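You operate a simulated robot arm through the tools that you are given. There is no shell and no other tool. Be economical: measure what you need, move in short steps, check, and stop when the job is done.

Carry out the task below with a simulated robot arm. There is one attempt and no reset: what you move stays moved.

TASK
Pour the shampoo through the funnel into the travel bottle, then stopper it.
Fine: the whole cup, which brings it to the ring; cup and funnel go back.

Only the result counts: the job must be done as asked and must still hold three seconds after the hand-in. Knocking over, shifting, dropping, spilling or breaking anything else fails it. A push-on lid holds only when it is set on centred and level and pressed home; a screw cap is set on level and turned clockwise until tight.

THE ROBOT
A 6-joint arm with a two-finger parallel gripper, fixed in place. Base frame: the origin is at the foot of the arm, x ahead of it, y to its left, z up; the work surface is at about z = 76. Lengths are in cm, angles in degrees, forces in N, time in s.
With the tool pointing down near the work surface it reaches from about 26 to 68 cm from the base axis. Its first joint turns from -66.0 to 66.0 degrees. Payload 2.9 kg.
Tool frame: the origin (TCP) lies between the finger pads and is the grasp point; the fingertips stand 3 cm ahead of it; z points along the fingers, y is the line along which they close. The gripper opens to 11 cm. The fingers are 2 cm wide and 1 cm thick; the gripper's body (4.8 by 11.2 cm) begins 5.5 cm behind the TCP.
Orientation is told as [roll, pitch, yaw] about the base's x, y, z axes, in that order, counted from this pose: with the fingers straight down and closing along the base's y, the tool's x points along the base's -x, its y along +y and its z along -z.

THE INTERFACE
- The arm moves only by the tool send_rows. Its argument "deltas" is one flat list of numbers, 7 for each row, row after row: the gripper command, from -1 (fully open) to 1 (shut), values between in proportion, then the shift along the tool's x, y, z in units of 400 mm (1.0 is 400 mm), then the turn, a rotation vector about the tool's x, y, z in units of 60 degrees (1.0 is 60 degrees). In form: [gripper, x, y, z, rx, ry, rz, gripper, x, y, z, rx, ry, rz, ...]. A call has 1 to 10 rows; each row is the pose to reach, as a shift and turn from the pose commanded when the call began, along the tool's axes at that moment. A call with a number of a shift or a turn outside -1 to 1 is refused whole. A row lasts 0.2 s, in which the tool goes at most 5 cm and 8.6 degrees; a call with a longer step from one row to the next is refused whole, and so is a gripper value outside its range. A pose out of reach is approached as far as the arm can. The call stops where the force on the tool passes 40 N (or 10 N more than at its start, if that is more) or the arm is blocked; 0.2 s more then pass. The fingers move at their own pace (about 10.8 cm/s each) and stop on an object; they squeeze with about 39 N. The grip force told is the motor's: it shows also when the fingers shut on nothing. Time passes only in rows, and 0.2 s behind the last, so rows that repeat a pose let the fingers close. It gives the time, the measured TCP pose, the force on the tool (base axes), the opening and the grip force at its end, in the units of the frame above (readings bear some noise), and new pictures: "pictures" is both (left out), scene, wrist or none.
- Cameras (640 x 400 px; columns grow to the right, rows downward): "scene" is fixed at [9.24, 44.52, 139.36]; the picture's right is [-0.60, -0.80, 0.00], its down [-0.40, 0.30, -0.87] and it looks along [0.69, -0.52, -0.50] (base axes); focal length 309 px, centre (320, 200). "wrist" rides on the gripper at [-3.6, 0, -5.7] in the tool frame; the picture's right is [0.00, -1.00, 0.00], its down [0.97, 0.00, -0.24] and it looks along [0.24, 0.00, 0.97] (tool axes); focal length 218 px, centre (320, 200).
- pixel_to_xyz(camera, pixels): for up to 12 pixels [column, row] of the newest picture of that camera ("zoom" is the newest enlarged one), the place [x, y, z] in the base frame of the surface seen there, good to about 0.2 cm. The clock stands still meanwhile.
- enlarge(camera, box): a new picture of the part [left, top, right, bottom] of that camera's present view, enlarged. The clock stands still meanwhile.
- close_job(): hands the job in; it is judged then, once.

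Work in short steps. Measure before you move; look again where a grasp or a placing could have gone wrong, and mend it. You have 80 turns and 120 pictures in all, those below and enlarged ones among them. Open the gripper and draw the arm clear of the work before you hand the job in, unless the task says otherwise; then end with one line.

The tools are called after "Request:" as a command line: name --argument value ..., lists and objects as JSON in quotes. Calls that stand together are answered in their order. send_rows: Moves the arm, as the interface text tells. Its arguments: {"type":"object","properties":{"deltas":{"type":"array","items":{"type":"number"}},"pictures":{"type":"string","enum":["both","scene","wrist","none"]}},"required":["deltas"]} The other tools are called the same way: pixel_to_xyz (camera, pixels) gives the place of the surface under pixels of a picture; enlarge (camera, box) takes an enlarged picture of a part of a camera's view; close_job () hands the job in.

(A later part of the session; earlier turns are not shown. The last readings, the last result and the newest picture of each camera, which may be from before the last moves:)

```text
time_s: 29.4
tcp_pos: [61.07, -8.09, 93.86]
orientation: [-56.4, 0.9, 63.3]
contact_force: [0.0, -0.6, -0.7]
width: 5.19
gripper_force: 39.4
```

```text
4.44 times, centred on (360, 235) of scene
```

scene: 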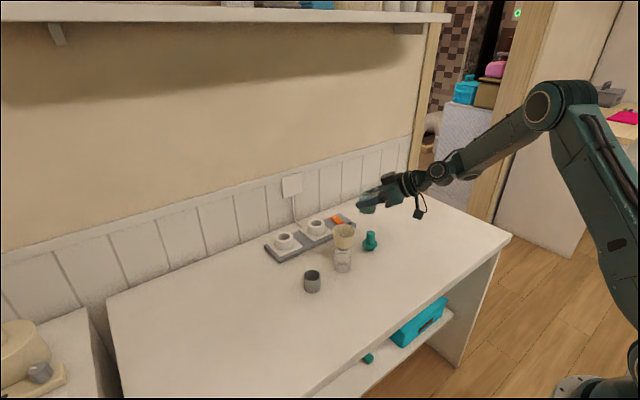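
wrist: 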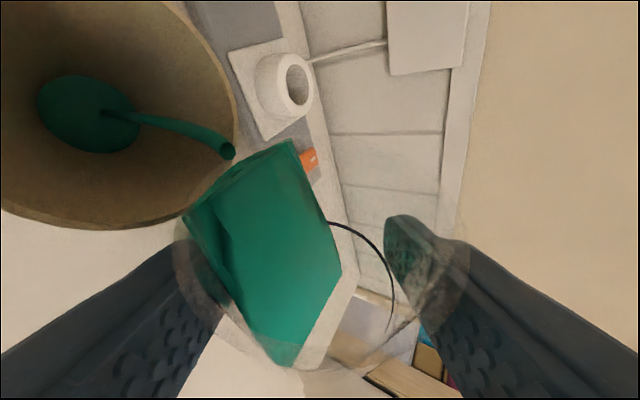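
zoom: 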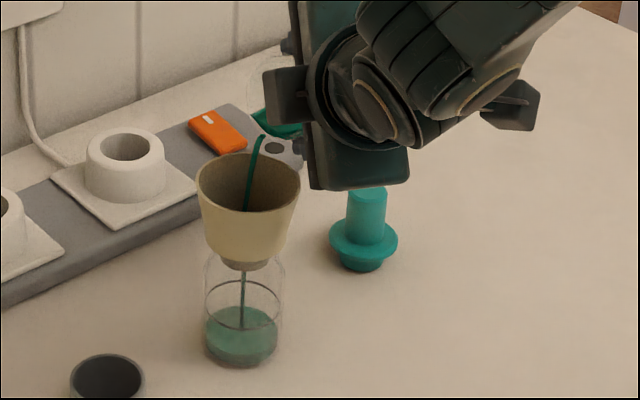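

The shampoo is collecting in the funnel faster than it drains, so I hold this tilt for 2 s and also watch the grip width (5.19).

Request:
send_rows --deltas '[1, 0, 0, 0, 0, 0, 0, 1, 0, 0, 0, 0, 0, 0, 1, 0, 0, 0, 0, 0, 0, 1, 0, 0, 0, 0, 0, 0, 1, 0, 0, 0, 0, 0, 0, 1, 0, 0, 0, 0, 0, 0, 1, 0, 0, 0, 0, 0, 0, 1, 0, 0, 0, 0, 0, 0, 1, 0, 0, 0, 0, 0, 0, 1, 0, 0, 0, 0, 0, 0]' --pictures "wrist"

Request:
enlarge --camera "scene" --box '[304, 190, 416, 280]'

```text
time_s: 31.6
tcp_pos: [61.06, -7.93, 93.93]
orientation: [-56.4, 0.7, 63.4]
contact_force: [-0.2, 0.3, -0.8]
width: 5.17
gripper_force: 39.3
```

wrist: 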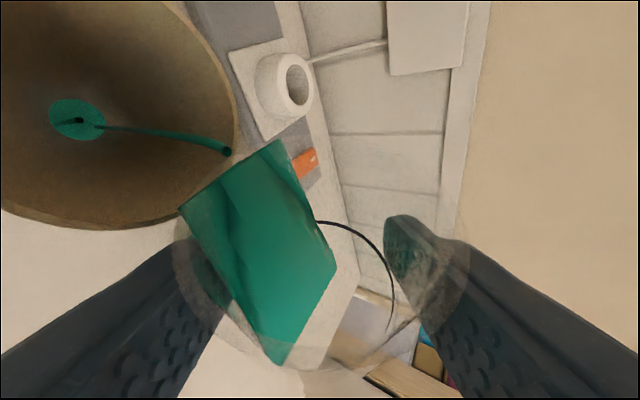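

```text
4.44 times, centred on (360, 235) of scene
```

zoom: 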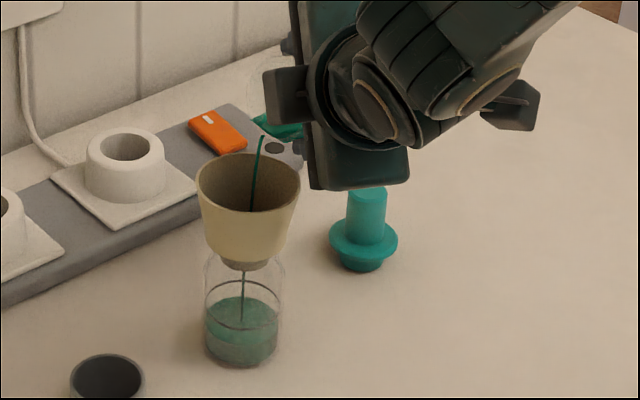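

The funnel is draining well and the bottle is filling. I continue slowly to 86°.

Request:
send_rows --deltas '[1, -0.0017, -0.0004, -0.0013, 0.009, 0.01, -0.0148, 1, -0.0034, -0.0008, -0.0026, 0.0179, 0.02, -0.0296, 1, -0.0051, -0.0012, -0.0039, 0.0269, 0.03, -0.0445, 1, -0.0068, -0.0016, -0.0052, 0.0359, 0.04, -0.0593, 1, -0.0086, -0.002, -0.0065, 0.0449, 0.05, -0.0741, 1, -0.0103, -0.0023, -0.0078, 0.0538, 0.06, -0.0889, 1, -0.012, -0.0027, -0.0091, 0.0628, 0.07, -0.1037, 1, -0.0137, -0.0031, -0.0104, 0.0718, 0.08, -0.1186, 1, -0.0154, -0.0035, -0.0117, 0.0807, 0.09, -0.1334, 1, -0.0171, -0.0039, -0.013, 0.0897, 0.1, -0.1482]' --pictures "wrist"

Request:
enlarge --camera "scene" --box '[304, 190, 416, 280]'

```text
time_s: 33.8
tcp_pos: [60.96, -7.24, 94.39]
orientation: [-61.8, 11.6, 62.8]
contact_force: [0.6, 0.1, -0.5]
width: 5.17
gripper_force: 39.0
```

wrist: 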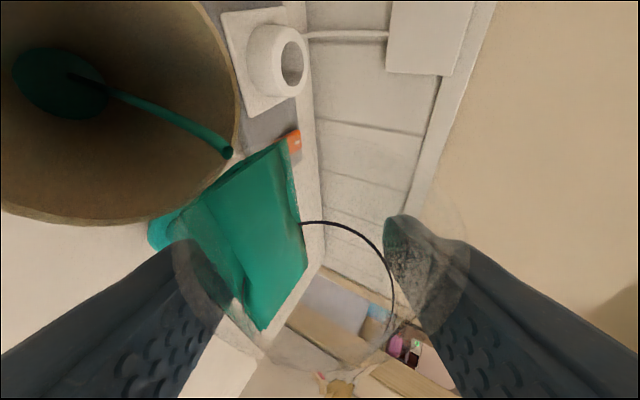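

```text
4.44 times, centred on (360, 235) of scene
```

zoom: 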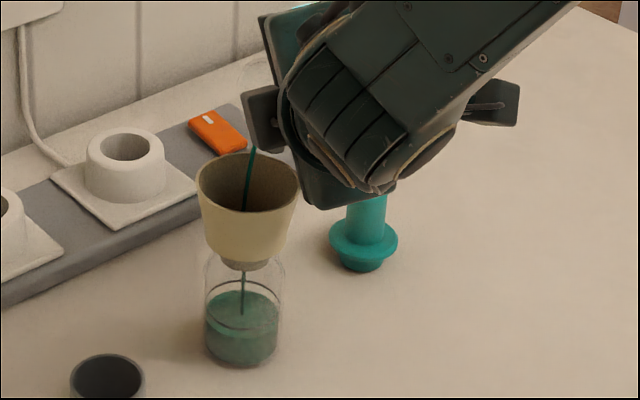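

Flow is steady with the funnel level low. I continue to 100°.

Request:
send_rows --deltas '[1, -0.0018, -0.0007, -0.0016, 0.0105, 0.0117, -0.0173, 1, -0.0036, -0.0015, -0.0032, 0.0209, 0.0233, -0.0346, 1, -0.0054, -0.0022, -0.0047, 0.0314, 0.035, -0.0519, 1, -0.0072, -0.0029, -0.0063, 0.0419, 0.0467, -0.0692, 1, -0.0091, -0.0037, -0.0079, 0.0524, 0.0583, -0.0865, 1, -0.0109, -0.0044, -0.0095, 0.0628, 0.07, -0.1037, 1, -0.0127, -0.0051, -0.0111, 0.0733, 0.0817, -0.121, 1, -0.0145, -0.0058, -0.0126, 0.0838, 0.0933, -0.1383, 1, -0.0163, -0.0066, -0.0142, 0.0942, 0.105, -0.1556, 1, -0.0181, -0.0073, -0.0158, 0.1047, 0.1167, -0.1729]' --pictures "wrist"

Request:
enlarge --camera "scene" --box '[304, 190, 416, 280]'

```text
time_s: 36.0
tcp_pos: [61.02, -6.27, 94.76]
orientation: [-68.7, 23.9, 60.6]
contact_force: [-0.1, -0.5, 0.0]
width: 5.15
gripper_force: 38.7
```

wrist: 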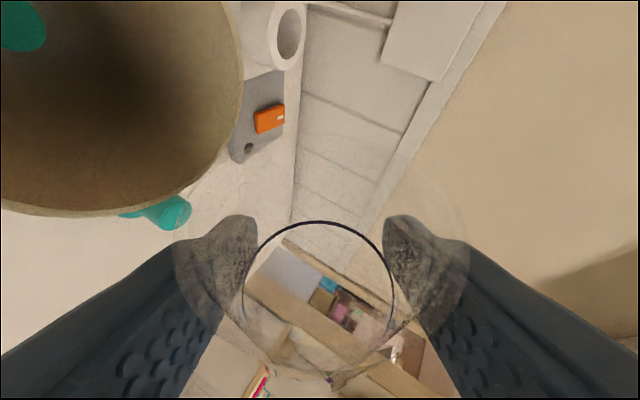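

```text
4.44 times, centred on (360, 235) of scene
```

zoom: 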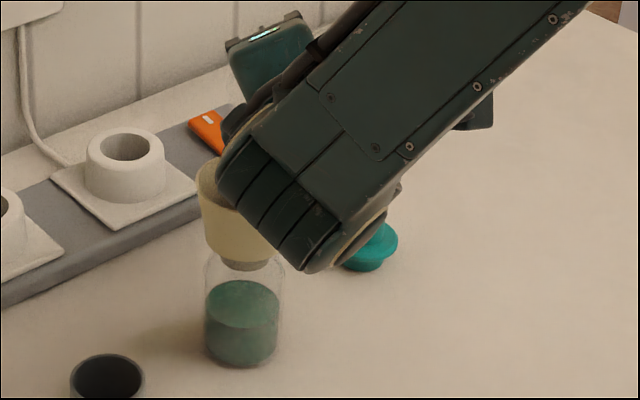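

The cup is empty and the bottle level is at about the ring, with the funnel's last bit draining. I wait two rows, then tilt the cup back to 45° along the reverse path, slightly higher.

Request:
send_rows --deltas '[1, 0, 0, 0, 0, 0, 0, 1, 0, 0, 0, 0, 0, 0, 1, 0.0063, 0.0024, 0.0054, -0.0514, -0.0573, 0.0849, 1, 0.0126, 0.0047, 0.0108, -0.1028, -0.1146, 0.1698, 1, 0.0189, 0.0071, 0.0162, -0.1542, -0.1719, 0.2547, 1, 0.0252, 0.0094, 0.0216, -0.2056, -0.2292, 0.3396, 1, 0.0315, 0.0118, 0.027, -0.257, -0.2864, 0.4244, 1, 0.0378, 0.0141, 0.0324, -0.3084, -0.3437, 0.5093, 1, 0.0441, 0.0165, 0.0378, -0.3598, -0.401, 0.5942, 1, 0.0504, 0.0188, 0.0432, -0.4112, -0.4583, 0.6791]' --pictures "wrist"

Request:
enlarge --camera "scene" --box '[304, 190, 416, 280]'

```text
time_s: 38.2
tcp_pos: [61.07, -8.99, 94.38]
orientation: [-42.3, -24.9, 60.4]
contact_force: [-0.1, 0.3, -1.3]
width: 5.14
gripper_force: 38.8
```

wrist: 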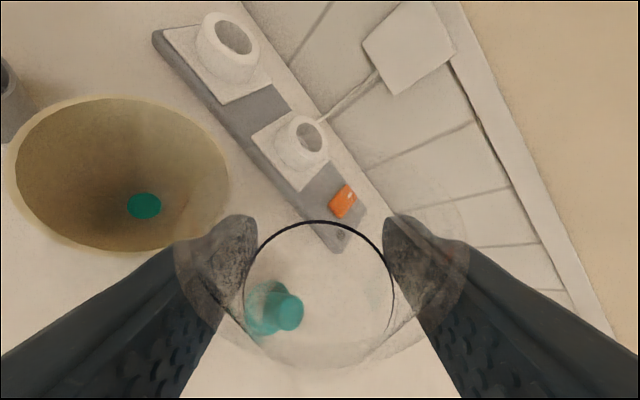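

```text
4.44 times, centred on (360, 235) of scene
```

zoom: 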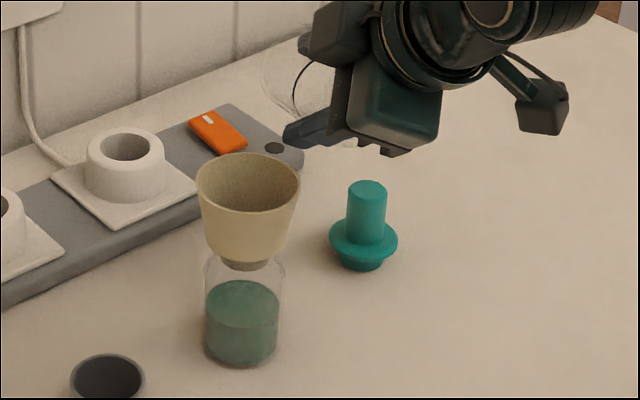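

The pour is complete and the funnel stands undisturbed. I bring the cup upright at (61, -12, 97).

Request:
send_rows --deltas '[1, 0.0042, -0.0121, -0.0056, -0.0481, -0.0536, 0.0794, 1, 0.0084, -0.0242, -0.0113, -0.0961, -0.1071, 0.1587, 1, 0.0126, -0.0363, -0.0169, -0.1442, -0.1607, 0.2381, 1, 0.0167, -0.0485, -0.0226, -0.1923, -0.2143, 0.3175, 1, 0.0209, -0.0606, -0.0282, -0.2404, -0.2679, 0.3969, 1, 0.0251, -0.0727, -0.0339, -0.2884, -0.3214, 0.4762, 1, 0.0293, -0.0848, -0.0395, -0.3365, -0.375, 0.5556]' --pictures "wrist"

Request:
enlarge --camera "scene" --box '[320, 170, 432, 270]'

```text
time_s: 39.8
tcp_pos: [61.12, -11.9, 96.95]
orientation: [0.3, -58.8, 29.8]
contact_force: [0.0, -0.1, -0.8]
width: 5.07
gripper_force: 38.9
```

wrist: 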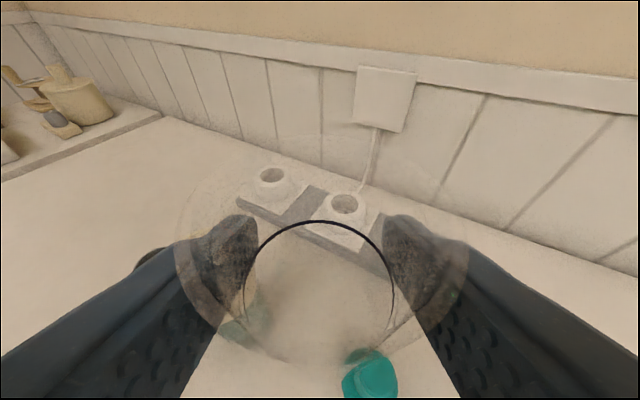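

```text
4.00 times, centred on (376, 220) of scene
```

zoom: 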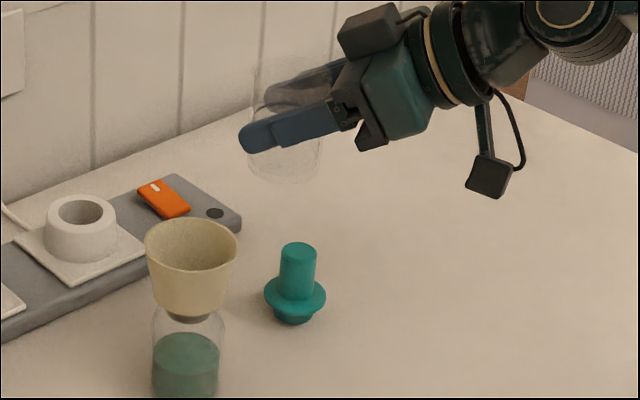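

The cup is upright and empty. I return it above its original spot (48.25, -8.36) and lower to z≈83.

Request:
send_rows --deltas '[1, 0.03, 0.0598, -0.0495, 0, 0, 0, 1, 0.06, 0.1195, -0.099, 0, 0, 0, 1, 0.09, 0.1793, -0.1485, 0, 0, 0, 1, 0.1199, 0.239, -0.198, 0, 0, 0, 1, 0.2, 0.239, -0.1495, 0, 0, 0, 1, 0.28, 0.239, -0.101, 0, 0, 0, 1, 0.35, 0.239, -0.0586, 0, 0, 0, 1, 0.4, 0.239, -0.0284, 0, 0, 0, 1, 0.4193, 0.239, -0.0167, 0, 0, 0]'

Request:
enlarge --camera "scene" --box '[340, 210, 480, 310]'

```text
time_s: 41.8
tcp_pos: [48.17, -8.3, 82.97]
orientation: [0.0, -58.9, 30.0]
contact_force: [-0.2, 0.1, -1.1]
width: 5.07
gripper_force: 38.7
```

scene: 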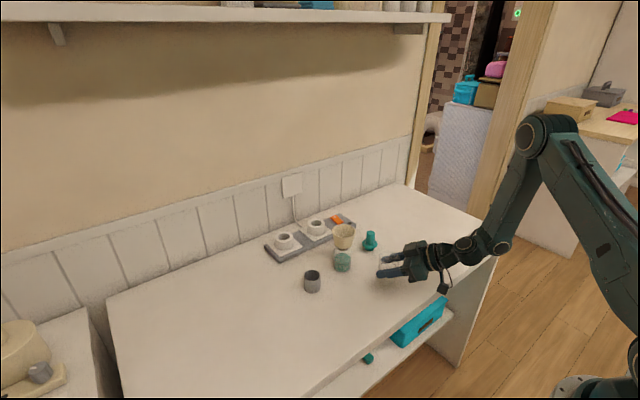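
wrist: 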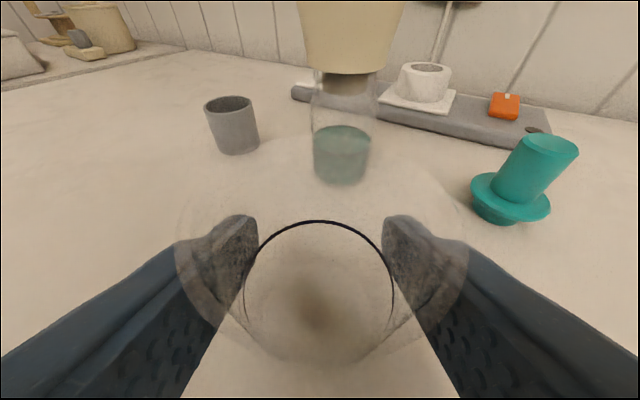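

```text
4.00 times, centred on (410, 260) of scene
```

zoom: 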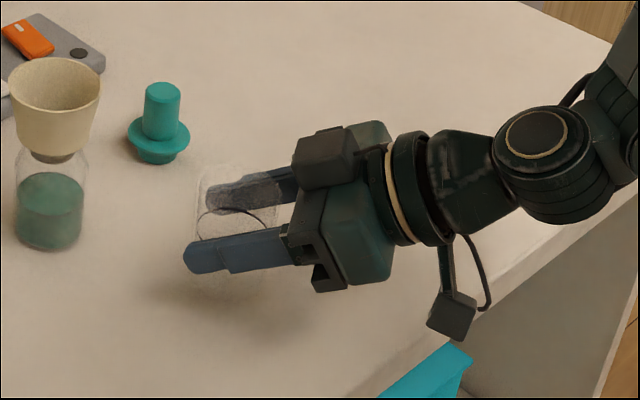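

The cup is upright about 2 cm above the table. I lower it slowly and watch the force.

Request:
send_rows --deltas '[1, 0.0128, 0, 0.0078, 0, 0, 0, 1, 0.0257, 0, 0.0155, 0, 0, 0, 1, 0.0364, 0, 0.022, 0, 0, 0, 1, 0.0428, 0, 0.0259, 0, 0, 0, 1, 0.046, 0, 0.0279, 0, 0, 0]' --pictures "none"

Request:
enlarge --camera "scene" --box '[350, 225, 434, 305]'

```text
time_s: 43.0
tcp_pos: [48.24, -8.32, 80.71]
orientation: [0.0, -58.9, 30.0]
contact_force: [0.3, -0.7, -0.7]
width: 5.04
gripper_force: 39.2
```

```text
5.00 times, centred on (392, 265) of scene
```

zoom: 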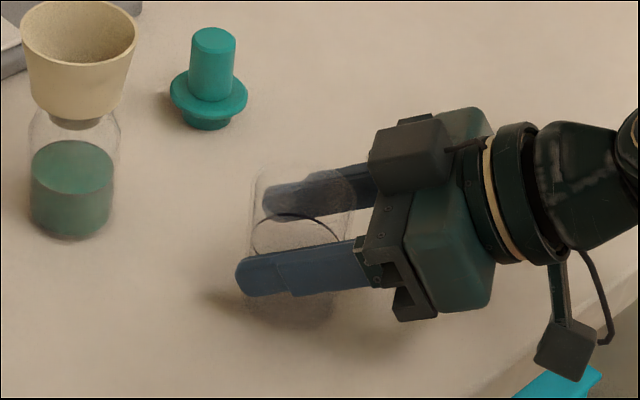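

There is no contact yet, so the cup has shifted a little up in the grip (width 5.04). I continue down in small steps until touch.

Request:
send_rows --deltas '[1, 0.0032, 0, 0.0019, 0, 0, 0, 1, 0.0064, 0, 0.0039, 0, 0, 0, 1, 0.0096, 0, 0.0058, 0, 0, 0]' --pictures "none"

Request:
enlarge --camera "wrist" --box '[160, 160, 480, 380]'

```text
time_s: 43.8
tcp_pos: [48.27, -8.27, 80.55]
orientation: [-0.1, -59.2, 30.1]
contact_force: [-5.8, 2.0, 28.4]
width: 5.04
gripper_force: 39.0
```

```text
1.82 times, centred on (320, 270) of wrist
```

zoom: 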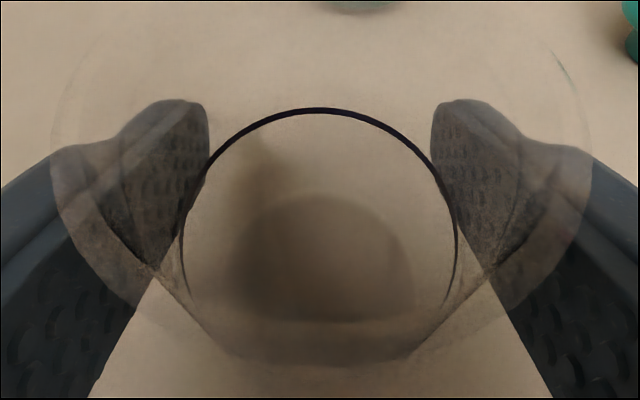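

Contact at 28 N, so the cup is on the table at its original spot. I ease up 0.15 cm and open the fingers gently.

Request:
send_rows --deltas '[1, -0.0038, 0, -0.0023, 0, 0, 0, 1, -0.0038, 0, -0.0023, 0, 0, 0, 0.3, -0.0038, 0, -0.0023, 0, 0, 0, -0.2, -0.0038, 0, -0.0023, 0, 0, 0, -1, -0.0038, 0, -0.0023, 0, 0, 0, -1, -0.0038, 0, -0.0023, 0, 0, 0]' --pictures "wrist"

Request:
enlarge --camera "scene" --box '[350, 225, 434, 305]'

```text
time_s: 45.2
tcp_pos: [48.16, -8.3, 80.47]
orientation: [0.0, -58.7, 30.0]
contact_force: [-0.9, -0.1, -0.6]
width: 11.02
gripper_force: 0.0
```

wrist: 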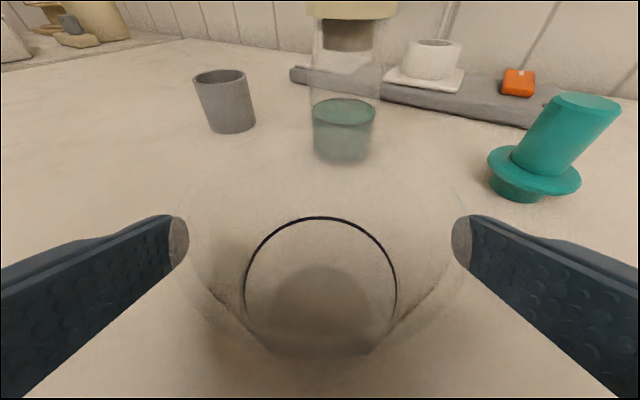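

```text
5.00 times, centred on (392, 265) of scene
```

zoom: 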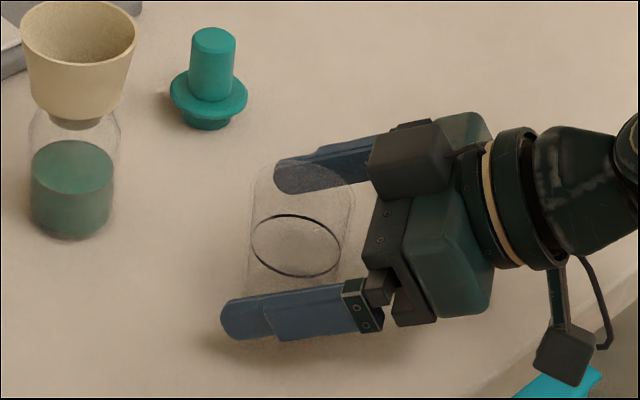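

The cup stands upright at its place. I rise vertically 18 cm and undo the 30° yaw.

Request:
send_rows --deltas '[-1, -0.0428, 0, -0.0259, 0, 0, 0, -1, -0.1283, 0, -0.0777, 0, 0, 0, -1, -0.2139, 0, -0.1295, 0, 0, 0, -1, -0.2994, 0, -0.1813, 0, 0, 0, -1, -0.385, 0, -0.2331, 0, 0, 0, -1, -0.385, 0, -0.2331, 0.107, 0, 0.0648, -1, -0.385, 0, -0.2331, 0.214, 0, 0.1295, -1, -0.385, 0, -0.2331, 0.321, 0, 0.1943, -1, -0.385, 0, -0.2331, 0.4275, 0, 0.259]' --pictures "none"

Request:
send_rows --deltas '[-1, 0, 0, 0, 0, 0.14, 0, -1, 0, 0, 0, 0, 0.28, 0, -1, 0, 0, 0, 0, 0.42, 0, -1, 0, 0, 0, 0, 0.56, 0, -1, 0, 0, 0, 0, 0.7, 0, -1, 0, 0, 0, 0, 0.84, 0, -1, 0, 0, 0, 0, 0.98, 0]'

```text
time_s: 47.2
tcp_pos: [48.29, -8.35, 98.53]
orientation: [0.0, -58.7, 0.0]
contact_force: [-0.1, -0.5, 0.8]
width: 11.0
gripper_force: 0.0
```

```text
time_s: 48.8
tcp_pos: [48.24, -8.31, 98.57]
orientation: [-0.1, 0.1, 0.0]
contact_force: [0.2, 0.0, -0.8]
width: 11.01
gripper_force: 0.1
```

scene: 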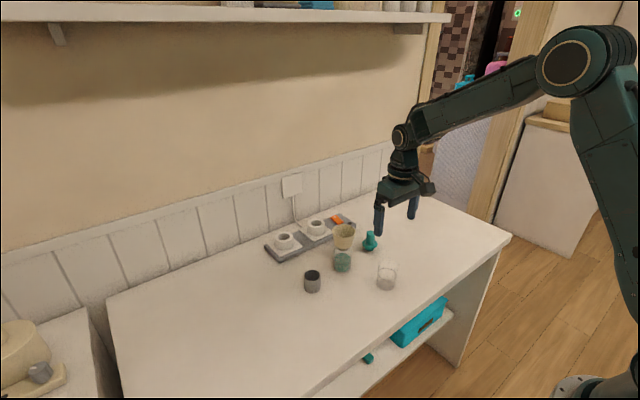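
wrist: 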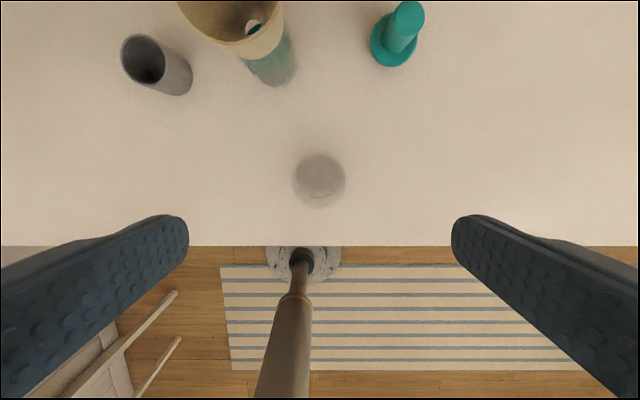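

The cup is back with the arm above it. Next I move over the funnel with the tool down and straddle the rim at TCP z≈90.9, where it was held stably before.

Request:
send_rows --deltas '[-1, -0.08, 0.0336, 0, 0, 0, 0, -1, -0.16, 0.0673, 0, 0, 0, 0, -1, -0.24, 0.1009, 0, 0, 0, 0, -1, -0.3165, 0.1345, 0, 0, 0, 0, -1, -0.3165, 0.1345, 0.08, 0, 0, 0, -1, -0.3165, 0.1345, 0.15, 0, 0, 0, -1, -0.3165, 0.1345, 0.18, 0, 0, 0, -1, -0.3165, 0.1345, 0.192, 0, 0, 0]' --pictures "wrist"

```text
time_s: 50.6
tcp_pos: [60.97, -2.77, 90.76]
orientation: [0.0, 0.1, 0.1]
contact_force: [-0.6, -0.5, -0.4]
width: 11.01
gripper_force: 0.1
```

wrist: 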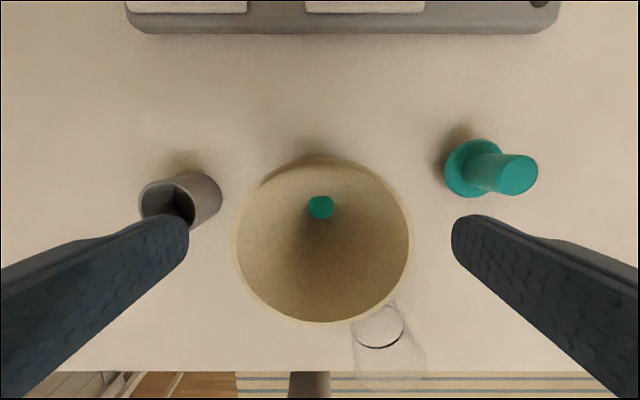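

The rim is centred at column 324, about 0.1 toward -y. I zoom on the hole to make sure it has drained.

Request:
enlarge --camera "wrist" --box '[270, 170, 370, 240]'

Request:
send_rows --deltas '[-1, 0, -0.003, 0, 0, 0, 0, 0.1, 0, -0.003, 0, 0, 0, 0, 1, 0, -0.003, 0, 0, 0, 0, 1, 0, -0.003, 0, 0, 0, 0, 1, 0, -0.003, 0, 0, 0, 0]' --pictures "wrist"

```text
5.71 times, centred on (320, 205) of wrist
```

zoom: 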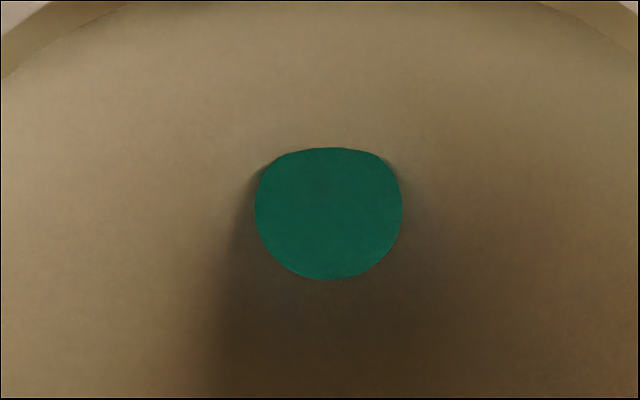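

```text
time_s: 51.8
tcp_pos: [60.96, -3.11, 90.91]
orientation: [0.0, 0.0, 0.0]
contact_force: [0.3, -0.3, 0.2]
width: 6.43
gripper_force: 38.8
```

wrist: 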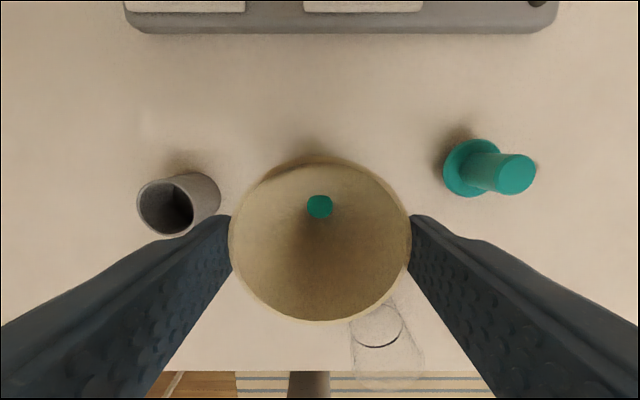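

The fingers hold the rim. I check the depth seen through the hole to confirm nothing remains in the funnel.

Request:
pixel_to_xyz --camera "wrist" --pixels '[[320, 207], [315, 203], [320, 160], [320, 320]]'

```text
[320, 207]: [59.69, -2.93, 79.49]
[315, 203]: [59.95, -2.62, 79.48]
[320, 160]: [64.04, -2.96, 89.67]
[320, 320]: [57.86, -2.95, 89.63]
```

The liquid seen through the hole is at z 79.49, level with the ring, so the funnel is drained. I lift slowly.

Request:
send_rows --deltas '[1, 0, 0, -0.01, 0, 0, 0, 1, 0, 0, -0.025, 0, 0, 0, 1, 0, 0, -0.045, 0, 0, 0, 1, 0, 0, -0.07, 0, 0, 0, 1, 0, 0, -0.1, 0, 0, 0, 1, 0, 0, -0.13, 0, 0, 0, 1, 0, 0, -0.155, 0, 0, 0, 1, 0, 0, -0.165, 0, 0, 0]' --pictures "wrist"

Request:
enlarge --camera "scene" --box '[304, 200, 416, 290]'

```text
time_s: 53.6
tcp_pos: [60.96, -2.91, 97.49]
orientation: [0.0, 0.0, 0.0]
contact_force: [-1.1, -0.5, -0.2]
width: 6.44
gripper_force: 38.4
```

wrist: 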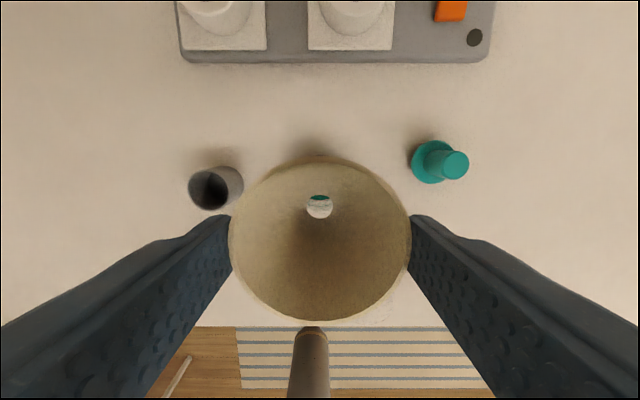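

```text
4.44 times, centred on (360, 245) of scene
```

zoom: 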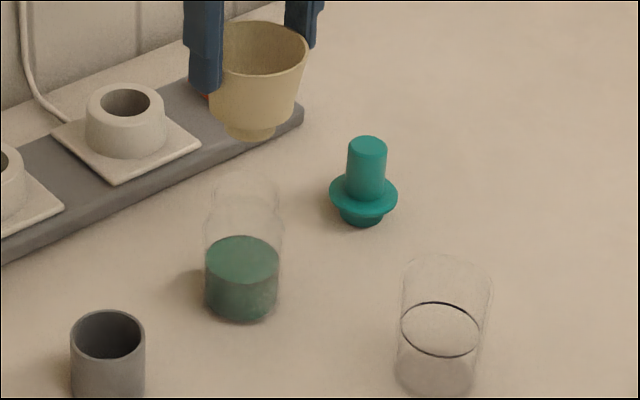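

The funnel is held without slip and the bottle stands. I zoom on the stand for its exact position.

Request:
enlarge --camera "wrist" --box '[176, 150, 256, 220]'

```text
5.71 times, centred on (216, 185) of wrist
```

zoom: 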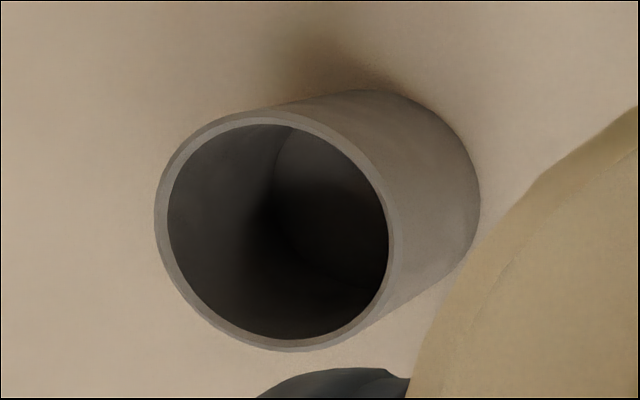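

I query the stand's rim edges.

Request:
pixel_to_xyz --camera "zoom" --pixels '[[160, 228], [396, 232], [270, 117], [284, 347]]'

Request:
pixel_to_xyz --camera "wrist" --pixels '[[320, 160], [320, 319], [265, 181], [375, 181]]'

```text
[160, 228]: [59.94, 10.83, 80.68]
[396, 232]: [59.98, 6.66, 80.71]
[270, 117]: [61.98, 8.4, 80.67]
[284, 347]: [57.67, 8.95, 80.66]
```

```text
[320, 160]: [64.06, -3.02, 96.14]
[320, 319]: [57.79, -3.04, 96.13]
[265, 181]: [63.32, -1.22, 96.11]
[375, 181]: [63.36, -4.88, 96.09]
```

The stand centre is (59.9, 8.76) and the funnel centre (60.93, -3.03). I carry it over and lower until the stem is just above the stand, then check.

Request:
send_rows --deltas '[1, 0.003, 0.04, 0, 0, 0, 0, 1, 0.009, 0.11, 0, 0, 0, 0, 1, 0.016, 0.18, 0, 0, 0, 0, 1, 0.022, 0.25, 0, 0, 0, 0, 1, 0.0258, 0.2948, 0, 0, 0, 0, 1, 0.0258, 0.2948, 0.04, 0, 0, 0, 1, 0.0258, 0.2948, 0.1, 0, 0, 0, 1, 0.0258, 0.2948, 0.16, 0, 0, 0, 1, 0.0258, 0.2948, 0.2, 0, 0, 0, 1, 0.0258, 0.2948, 0.21, 0, 0, 0]' --pictures "wrist"

Request:
enlarge --camera "scene" --box '[280, 220, 352, 310]'

Request:
enlarge --camera "wrist" --box '[270, 170, 370, 240]'

```text
time_s: 55.8
tcp_pos: [59.93, 8.93, 88.95]
orientation: [-0.1, 0.1, 0.1]
contact_force: [-0.1, -0.3, -0.8]
width: 6.45
gripper_force: 38.9
```

wrist: 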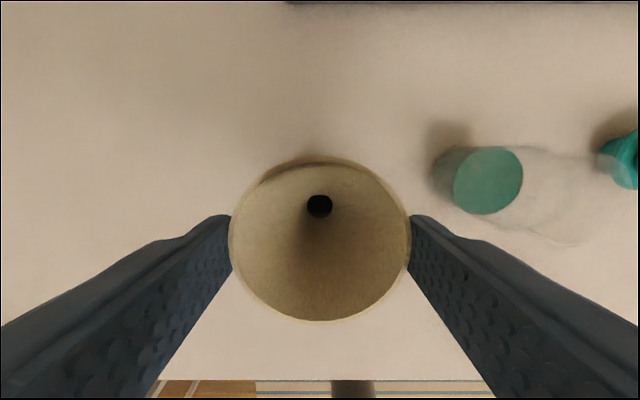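

```text
4.44 times, centred on (316, 265) of scene
```

zoom: 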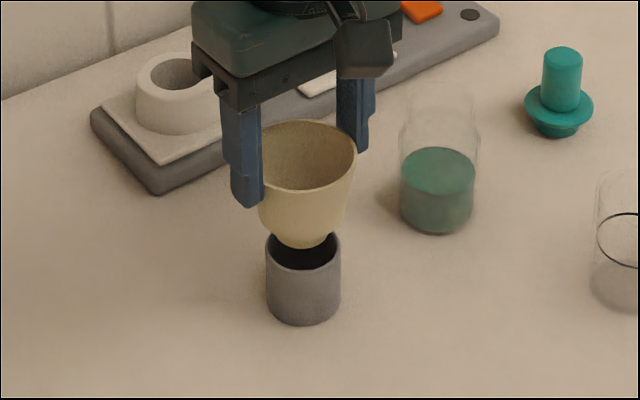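

```text
5.71 times, centred on (320, 205) of wrist
```

zoom: 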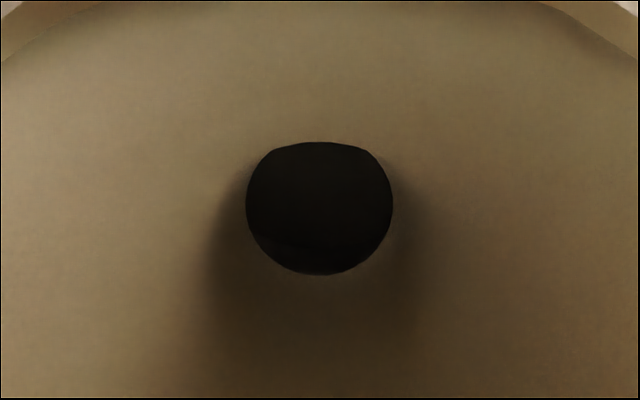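

The stem sits just above the stand and looks aligned. I verify with rim measurements.

Request:
pixel_to_xyz --camera "wrist" --pixels '[[320, 160], [320, 319], [265, 181], [375, 181], [270, 303], [370, 303]]'

Request:
pixel_to_xyz --camera "scene" --pixels '[[304.2, 276], [320.2, 276], [312.3, 284], [312.5, 275]]'

```text
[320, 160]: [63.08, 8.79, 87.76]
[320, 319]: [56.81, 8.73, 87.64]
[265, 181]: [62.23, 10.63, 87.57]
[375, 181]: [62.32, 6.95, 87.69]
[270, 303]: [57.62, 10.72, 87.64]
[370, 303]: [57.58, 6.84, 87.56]
```

```text
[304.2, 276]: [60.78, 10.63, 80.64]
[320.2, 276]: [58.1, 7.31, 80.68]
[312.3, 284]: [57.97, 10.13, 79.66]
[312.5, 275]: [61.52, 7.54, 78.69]
```

The funnel centre (59.95, 8.78) matches the stand. I lower 2.85 cm in small steps.

Request:
send_rows --deltas '[1, 0, 0, 0.02, 0, 0, 0, 1, 0, 0, 0.04, 0, 0, 0, 1, 0, 0, 0.055, 0, 0, 0, 1, 0, 0, 0.065, 0, 0, 0, 1, 0, 0, 0.0713, 0, 0, 0]' --pictures "none"

Request:
enlarge --camera "scene" --box '[280, 220, 352, 310]'

```text
time_s: 57.0
tcp_pos: [59.85, 8.82, 86.33]
orientation: [0.0, 0.0, 0.0]
contact_force: [-0.3, 0.0, -0.2]
width: 6.42
gripper_force: 39.3
```

```text
4.44 times, centred on (316, 265) of scene
```

zoom: 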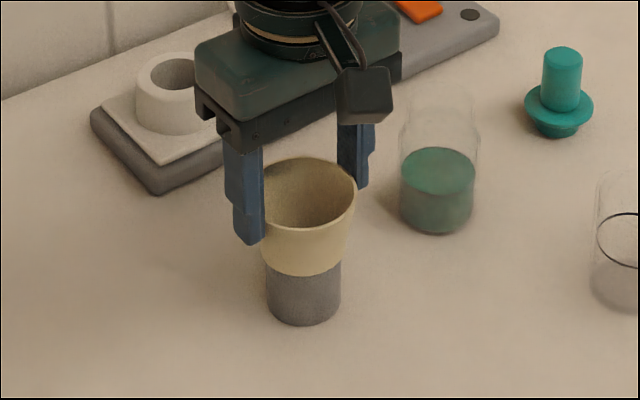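

It is almost seated, with no contact yet. I go down 0.2 cm more until touch.

Request:
send_rows --deltas '[1, 0, 0, 0.002, 0, 0, 0, 1, 0, 0, 0.004, 0, 0, 0, 1, 0, 0, 0.0055, 0, 0, 0]' --pictures "none"

```text
time_s: 57.8
tcp_pos: [59.8, 8.65, 86.22]
orientation: [0.0, -0.1, 0.0]
contact_force: [-4.2, -1.2, 13.7]
width: 6.43
gripper_force: 39.2
```

The funnel is seated (13.7 N). I open gently at the same height.

Request:
send_rows --deltas '[1, 0, 0, -0.002, 0, 0, 0, 1, 0, 0, -0.002, 0, 0, 0, 0.1, 0, 0, -0.002, 0, 0, 0, -0.3, 0, 0, -0.002, 0, 0, 0, -1, 0, 0, -0.002, 0, 0, 0, -1, 0, 0, -0.002, 0, 0, 0]' --pictures "wrist"

Request:
pixel_to_xyz --camera "wrist" --pixels '[[320, 160], [320, 319], [265, 181], [375, 181]]'

```text
time_s: 59.2
tcp_pos: [59.9, 8.83, 86.1]
orientation: [0.1, -0.1, 0.0]
contact_force: [0.9, 0.3, 0.8]
width: 11.01
gripper_force: 0.1
```

wrist: 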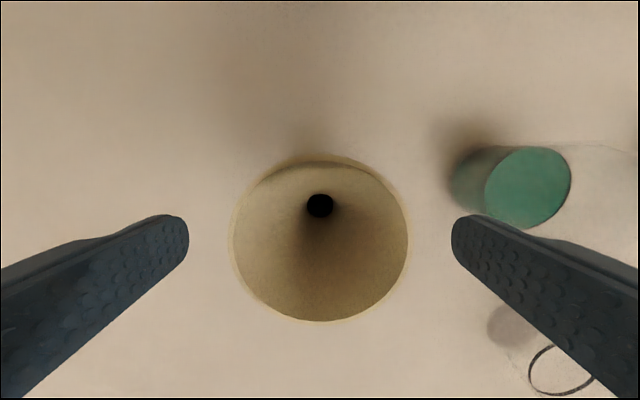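

```text
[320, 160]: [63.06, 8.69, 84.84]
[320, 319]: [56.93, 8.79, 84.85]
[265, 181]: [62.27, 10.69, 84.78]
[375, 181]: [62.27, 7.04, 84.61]
```

The funnel is back in its stand (rim level at 84.8). I rise and go above the stopper at about (62, -15.6).

Request:
send_rows --deltas '[-1, 0, 0, -0.04, 0, 0, 0, -1, 0, 0, -0.15, 0, 0, 0, -1, 0, 0, -0.26, 0, 0, 0, -1, -0.01, -0.1, -0.285, 0, 0, 0, -1, -0.02, -0.22, -0.285, 0, 0, 0, -1, -0.03, -0.34, -0.285, 0, 0, 0, -1, -0.04, -0.45, -0.285, 0, 0, 0, -1, -0.05, -0.55, -0.285, 0, 0, 0, -1, -0.055, -0.612, -0.285, 0, 0, 0]' --pictures "wrist"

Request:
enlarge --camera "wrist" --box '[270, 130, 370, 200]'

Request:
enlarge --camera "scene" --box '[346, 220, 394, 260]'

```text
time_s: 61.2
tcp_pos: [62.15, -15.72, 97.5]
orientation: [0.0, 0.0, 0.0]
contact_force: [-0.1, -0.3, 0.4]
width: 11.01
gripper_force: 0.1
```

wrist: 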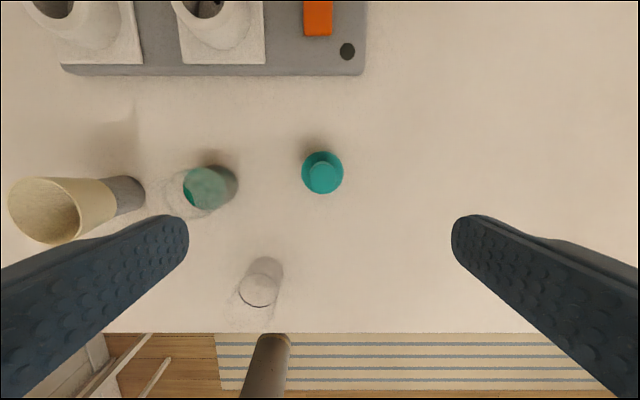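

```text
5.71 times, centred on (320, 165) of wrist
```

zoom: 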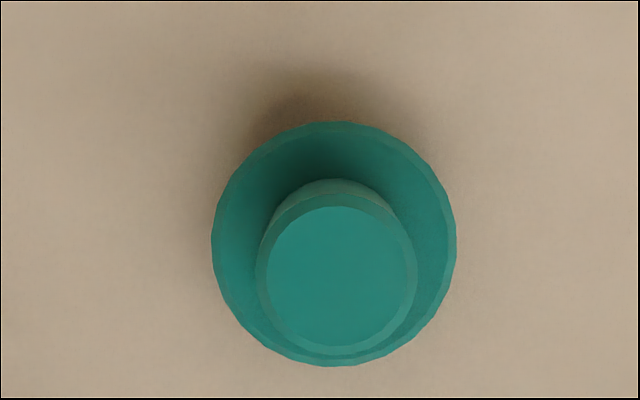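

```text
10.00 times, centred on (370, 240) of scene
```

zoom: 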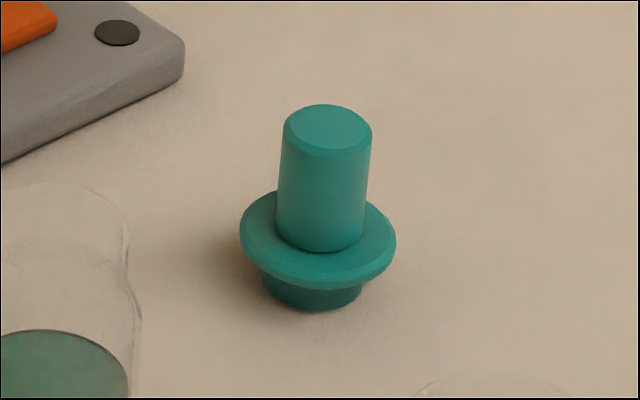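

The stopper's handle centre is at (62.73, -15.95), flange top at 78.4 and handle top at 82.35. I align and descend to TCP z 81.9.

Request:
send_rows --deltas '[-1, -0.0155, -0.006, 0, 0, 0, 0, -1, -0.0155, -0.006, 0.1, 0, 0, 0, -1, -0.0155, -0.006, 0.2, 0, 0, 0, -1, -0.0155, -0.006, 0.3, 0, 0, 0, -1, -0.0155, -0.006, 0.36, 0, 0, 0, -1, -0.0155, -0.006, 0.39, 0, 0, 0, -1, -0.0155, -0.006, 0.39, 0, 0, 0]' --pictures "wrist"

Request:
enlarge --camera "scene" --box '[340, 210, 404, 260]'

```text
time_s: 62.8
tcp_pos: [62.61, -16.03, 81.83]
orientation: [0.0, 0.1, 0.0]
contact_force: [-1.3, 0.3, 0.1]
width: 11.02
gripper_force: 0.0
```

wrist: 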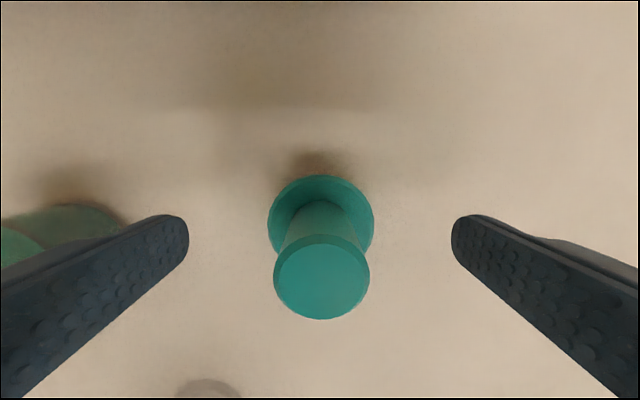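

```text
8.00 times, centred on (372, 235) of scene
```

zoom: 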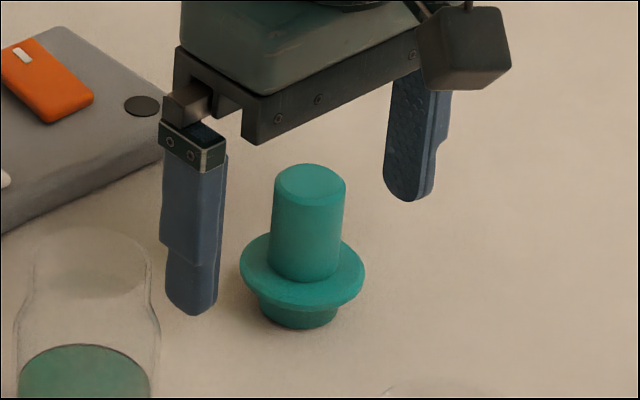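

The handle is centred (column 321, x≈62.75). I close on it.

Request:
send_rows --deltas '[-1, -0.0025, 0, 0, 0, 0, 0, 0.3, -0.0025, 0, 0, 0, 0, 0, 1, -0.0025, 0, 0, 0, 0, 0, 1, -0.0025, 0, 0, 0, 0, 0, 1, -0.0025, 0, 0, 0, 0, 0, 1, -0.0025, 0, 0, 0, 0, 0]' --pictures "none"

Request:
send_rows --deltas '[1, 0, 0, -0.01, 0, 0, 0, 1, 0, 0, -0.04, 0, 0, 0, 1, 0, 0, -0.09, 0, 0, 0, 1, 0, 0, -0.16, 0, 0, 0, 1, 0, 0, -0.24, 0, 0, 0, 1, 0, 0, -0.31, 0, 0, 0, 1, 0, 0, -0.34, 0, 0, 0, 1, 0, 0, -0.34, 0, 0, 0]' --pictures "wrist"

Request:
enlarge --camera "scene" --box '[330, 170, 426, 270]'

```text
time_s: 64.2
tcp_pos: [62.83, -15.9, 81.86]
orientation: [0.0, 0.0, -0.1]
contact_force: [-0.4, -0.2, -0.6]
width: 2.59
gripper_force: 39.1
```

```text
time_s: 66.0
tcp_pos: [62.71, -16.02, 95.44]
orientation: [0.0, 0.0, 0.0]
contact_force: [-0.4, 0.6, -2.0]
width: 2.56
gripper_force: 39.2
```

wrist: 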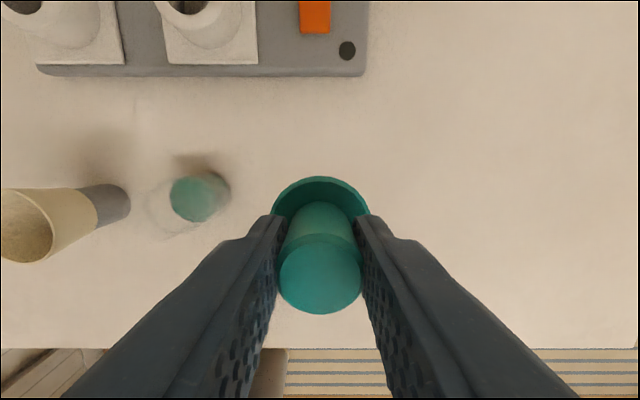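

```text
4.00 times, centred on (378, 220) of scene
```

zoom: 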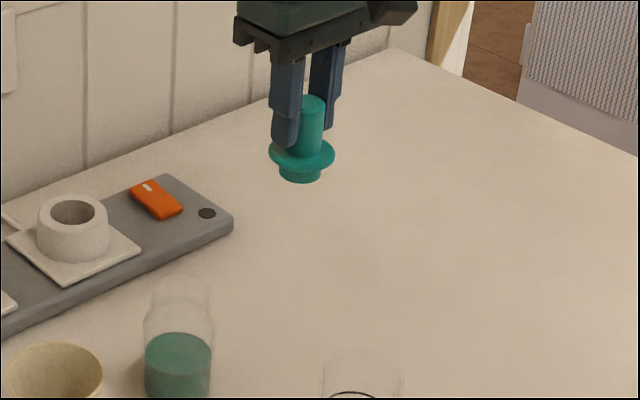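

The stopper is held (top at the same image place). I zoom on the bottle's neck from both cameras to refine its centre.

Request:
enlarge --camera "wrist" --box '[136, 150, 246, 250]'

Request:
enlarge --camera "scene" --box '[320, 232, 368, 280]'

```text
4.00 times, centred on (191, 200) of wrist
```

zoom: 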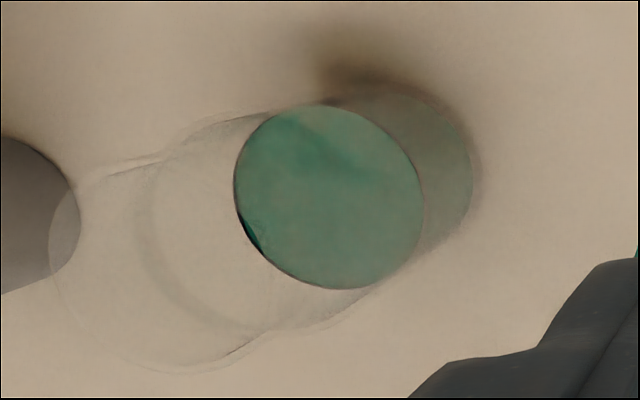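

```text
8.33 times, centred on (344, 256) of scene
```

zoom: 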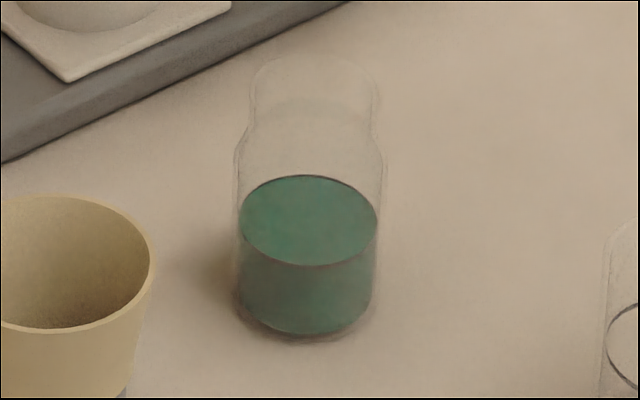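

Bottle centre is (61.0, -3.0) and the neck top about z 85.3. I measure the stopper's handle and flange relative to the tool.

Request:
pixel_to_xyz --camera "wrist" --pixels '[[320, 238], [320, 312], [284, 275], [357, 275], [320, 178], [320, 275]]'

Request:
pixel_to_xyz --camera "scene" --pixels '[[356, 246.5], [355, 246.6], [345.8, 258.6], [353, 214.5]]'

```text
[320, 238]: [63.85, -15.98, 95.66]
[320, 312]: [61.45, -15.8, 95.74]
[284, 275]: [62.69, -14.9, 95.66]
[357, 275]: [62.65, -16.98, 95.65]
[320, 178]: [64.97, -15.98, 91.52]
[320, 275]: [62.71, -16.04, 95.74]
```

```text
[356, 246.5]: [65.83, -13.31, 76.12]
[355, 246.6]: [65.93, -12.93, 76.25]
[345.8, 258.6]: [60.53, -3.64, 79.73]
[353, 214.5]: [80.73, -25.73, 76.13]
```

The stopper is centred on the tool. I carry it over the bottle and lower until the plug is just above the neck.

Request:
send_rows --deltas '[1, 0.006, 0.05, 0, 0, 0, 0, 1, 0.017, 0.13, 0, 0, 0, 0, 1, 0.029, 0.22, 0, 0, 0, 0, 1, 0.039, 0.29, 0, 0, 0, 0, 1, 0.0425, 0.3238, 0, 0, 0, 0, 1, 0.0425, 0.3238, 0.03, 0, 0, 0, 1, 0.0425, 0.3238, 0.06, 0, 0, 0, 1, 0.0425, 0.3238, 0.08, 0, 0, 0, 1, 0.0425, 0.3238, 0.08, 0, 0, 0]' --pictures "wrist"

Request:
enlarge --camera "scene" --box '[312, 210, 376, 280]'

```text
time_s: 68.0
tcp_pos: [61.13, -2.88, 92.31]
orientation: [-0.1, 0.1, 0.0]
contact_force: [-0.2, 0.5, -0.2]
width: 2.6
gripper_force: 39.0
```

wrist: 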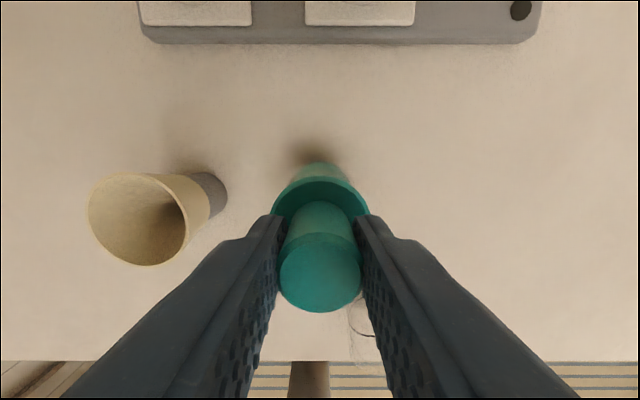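

```text
5.71 times, centred on (344, 245) of scene
```

zoom: 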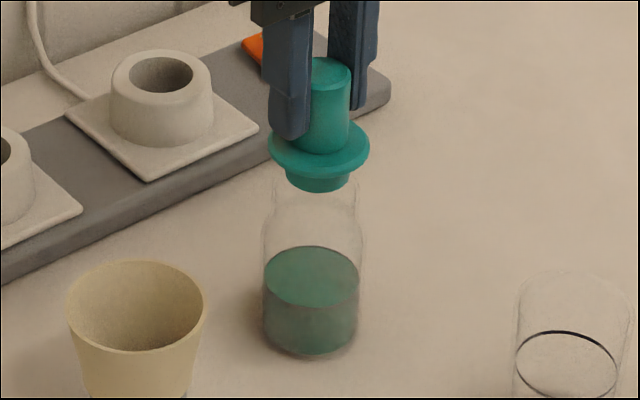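

The plug hovers just above the neck, aligned within 0.1 cm. I lower 1.9 cm in small steps with a slight correction, checking force.

Request:
send_rows --deltas '[1, -0.001, 0.0015, 0.012, 0, 0, 0, 1, -0.001, 0.0015, 0.022, 0, 0, 0, 1, -0.001, 0.0015, 0.03, 0, 0, 0, 1, -0.001, 0.0015, 0.037, 0, 0, 0, 1, -0.001, 0.0015, 0.043, 0, 0, 0, 1, -0.001, 0.0015, 0.0475, 0, 0, 0]' --pictures "none"

Request:
enlarge --camera "scene" --box '[320, 220, 368, 280]'

```text
time_s: 69.4
tcp_pos: [61.09, -2.87, 90.32]
orientation: [0.0, 0.0, 0.0]
contact_force: [0.9, 0.2, 0.5]
width: 2.55
gripper_force: 38.9
```

```text
6.67 times, centred on (344, 250) of scene
```

zoom: 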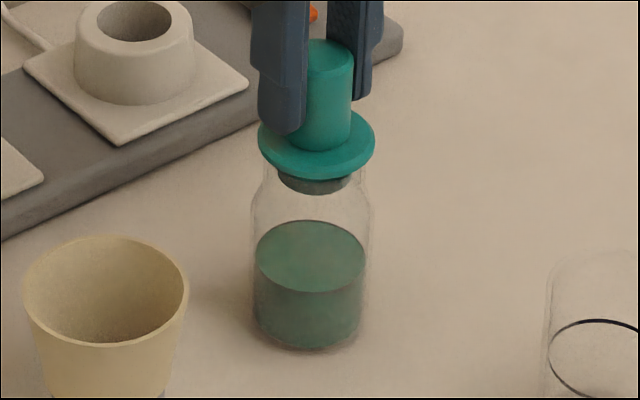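

The plug is inside the neck, centred. I press down further in small steps.

Request:
send_rows --deltas '[1, 0, 0, 0.004, 0, 0, 0, 1, 0, 0, 0.008, 0, 0, 0, 1, 0, 0, 0.012, 0, 0, 0, 1, 0, 0, 0.015, 0, 0, 0, 1, 0, 0, 0.018, 0, 0, 0, 1, 0, 0, 0.021, 0, 0, 0]' --pictures "none"

Request:
enlarge --camera "scene" --box '[326, 225, 362, 270]'

```text
time_s: 70.8
tcp_pos: [61.17, -3.05, 89.75]
orientation: [0.0, -0.3, -0.1]
contact_force: [-6.7, 1.2, 21.7]
width: 2.57
gripper_force: 38.9
```

```text
8.89 times, centred on (344, 248) of scene
```

zoom: 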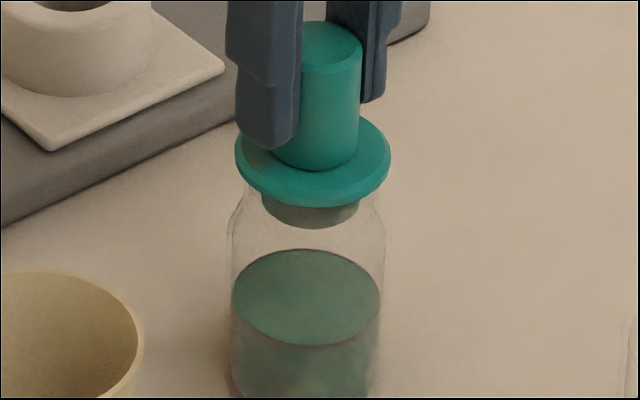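

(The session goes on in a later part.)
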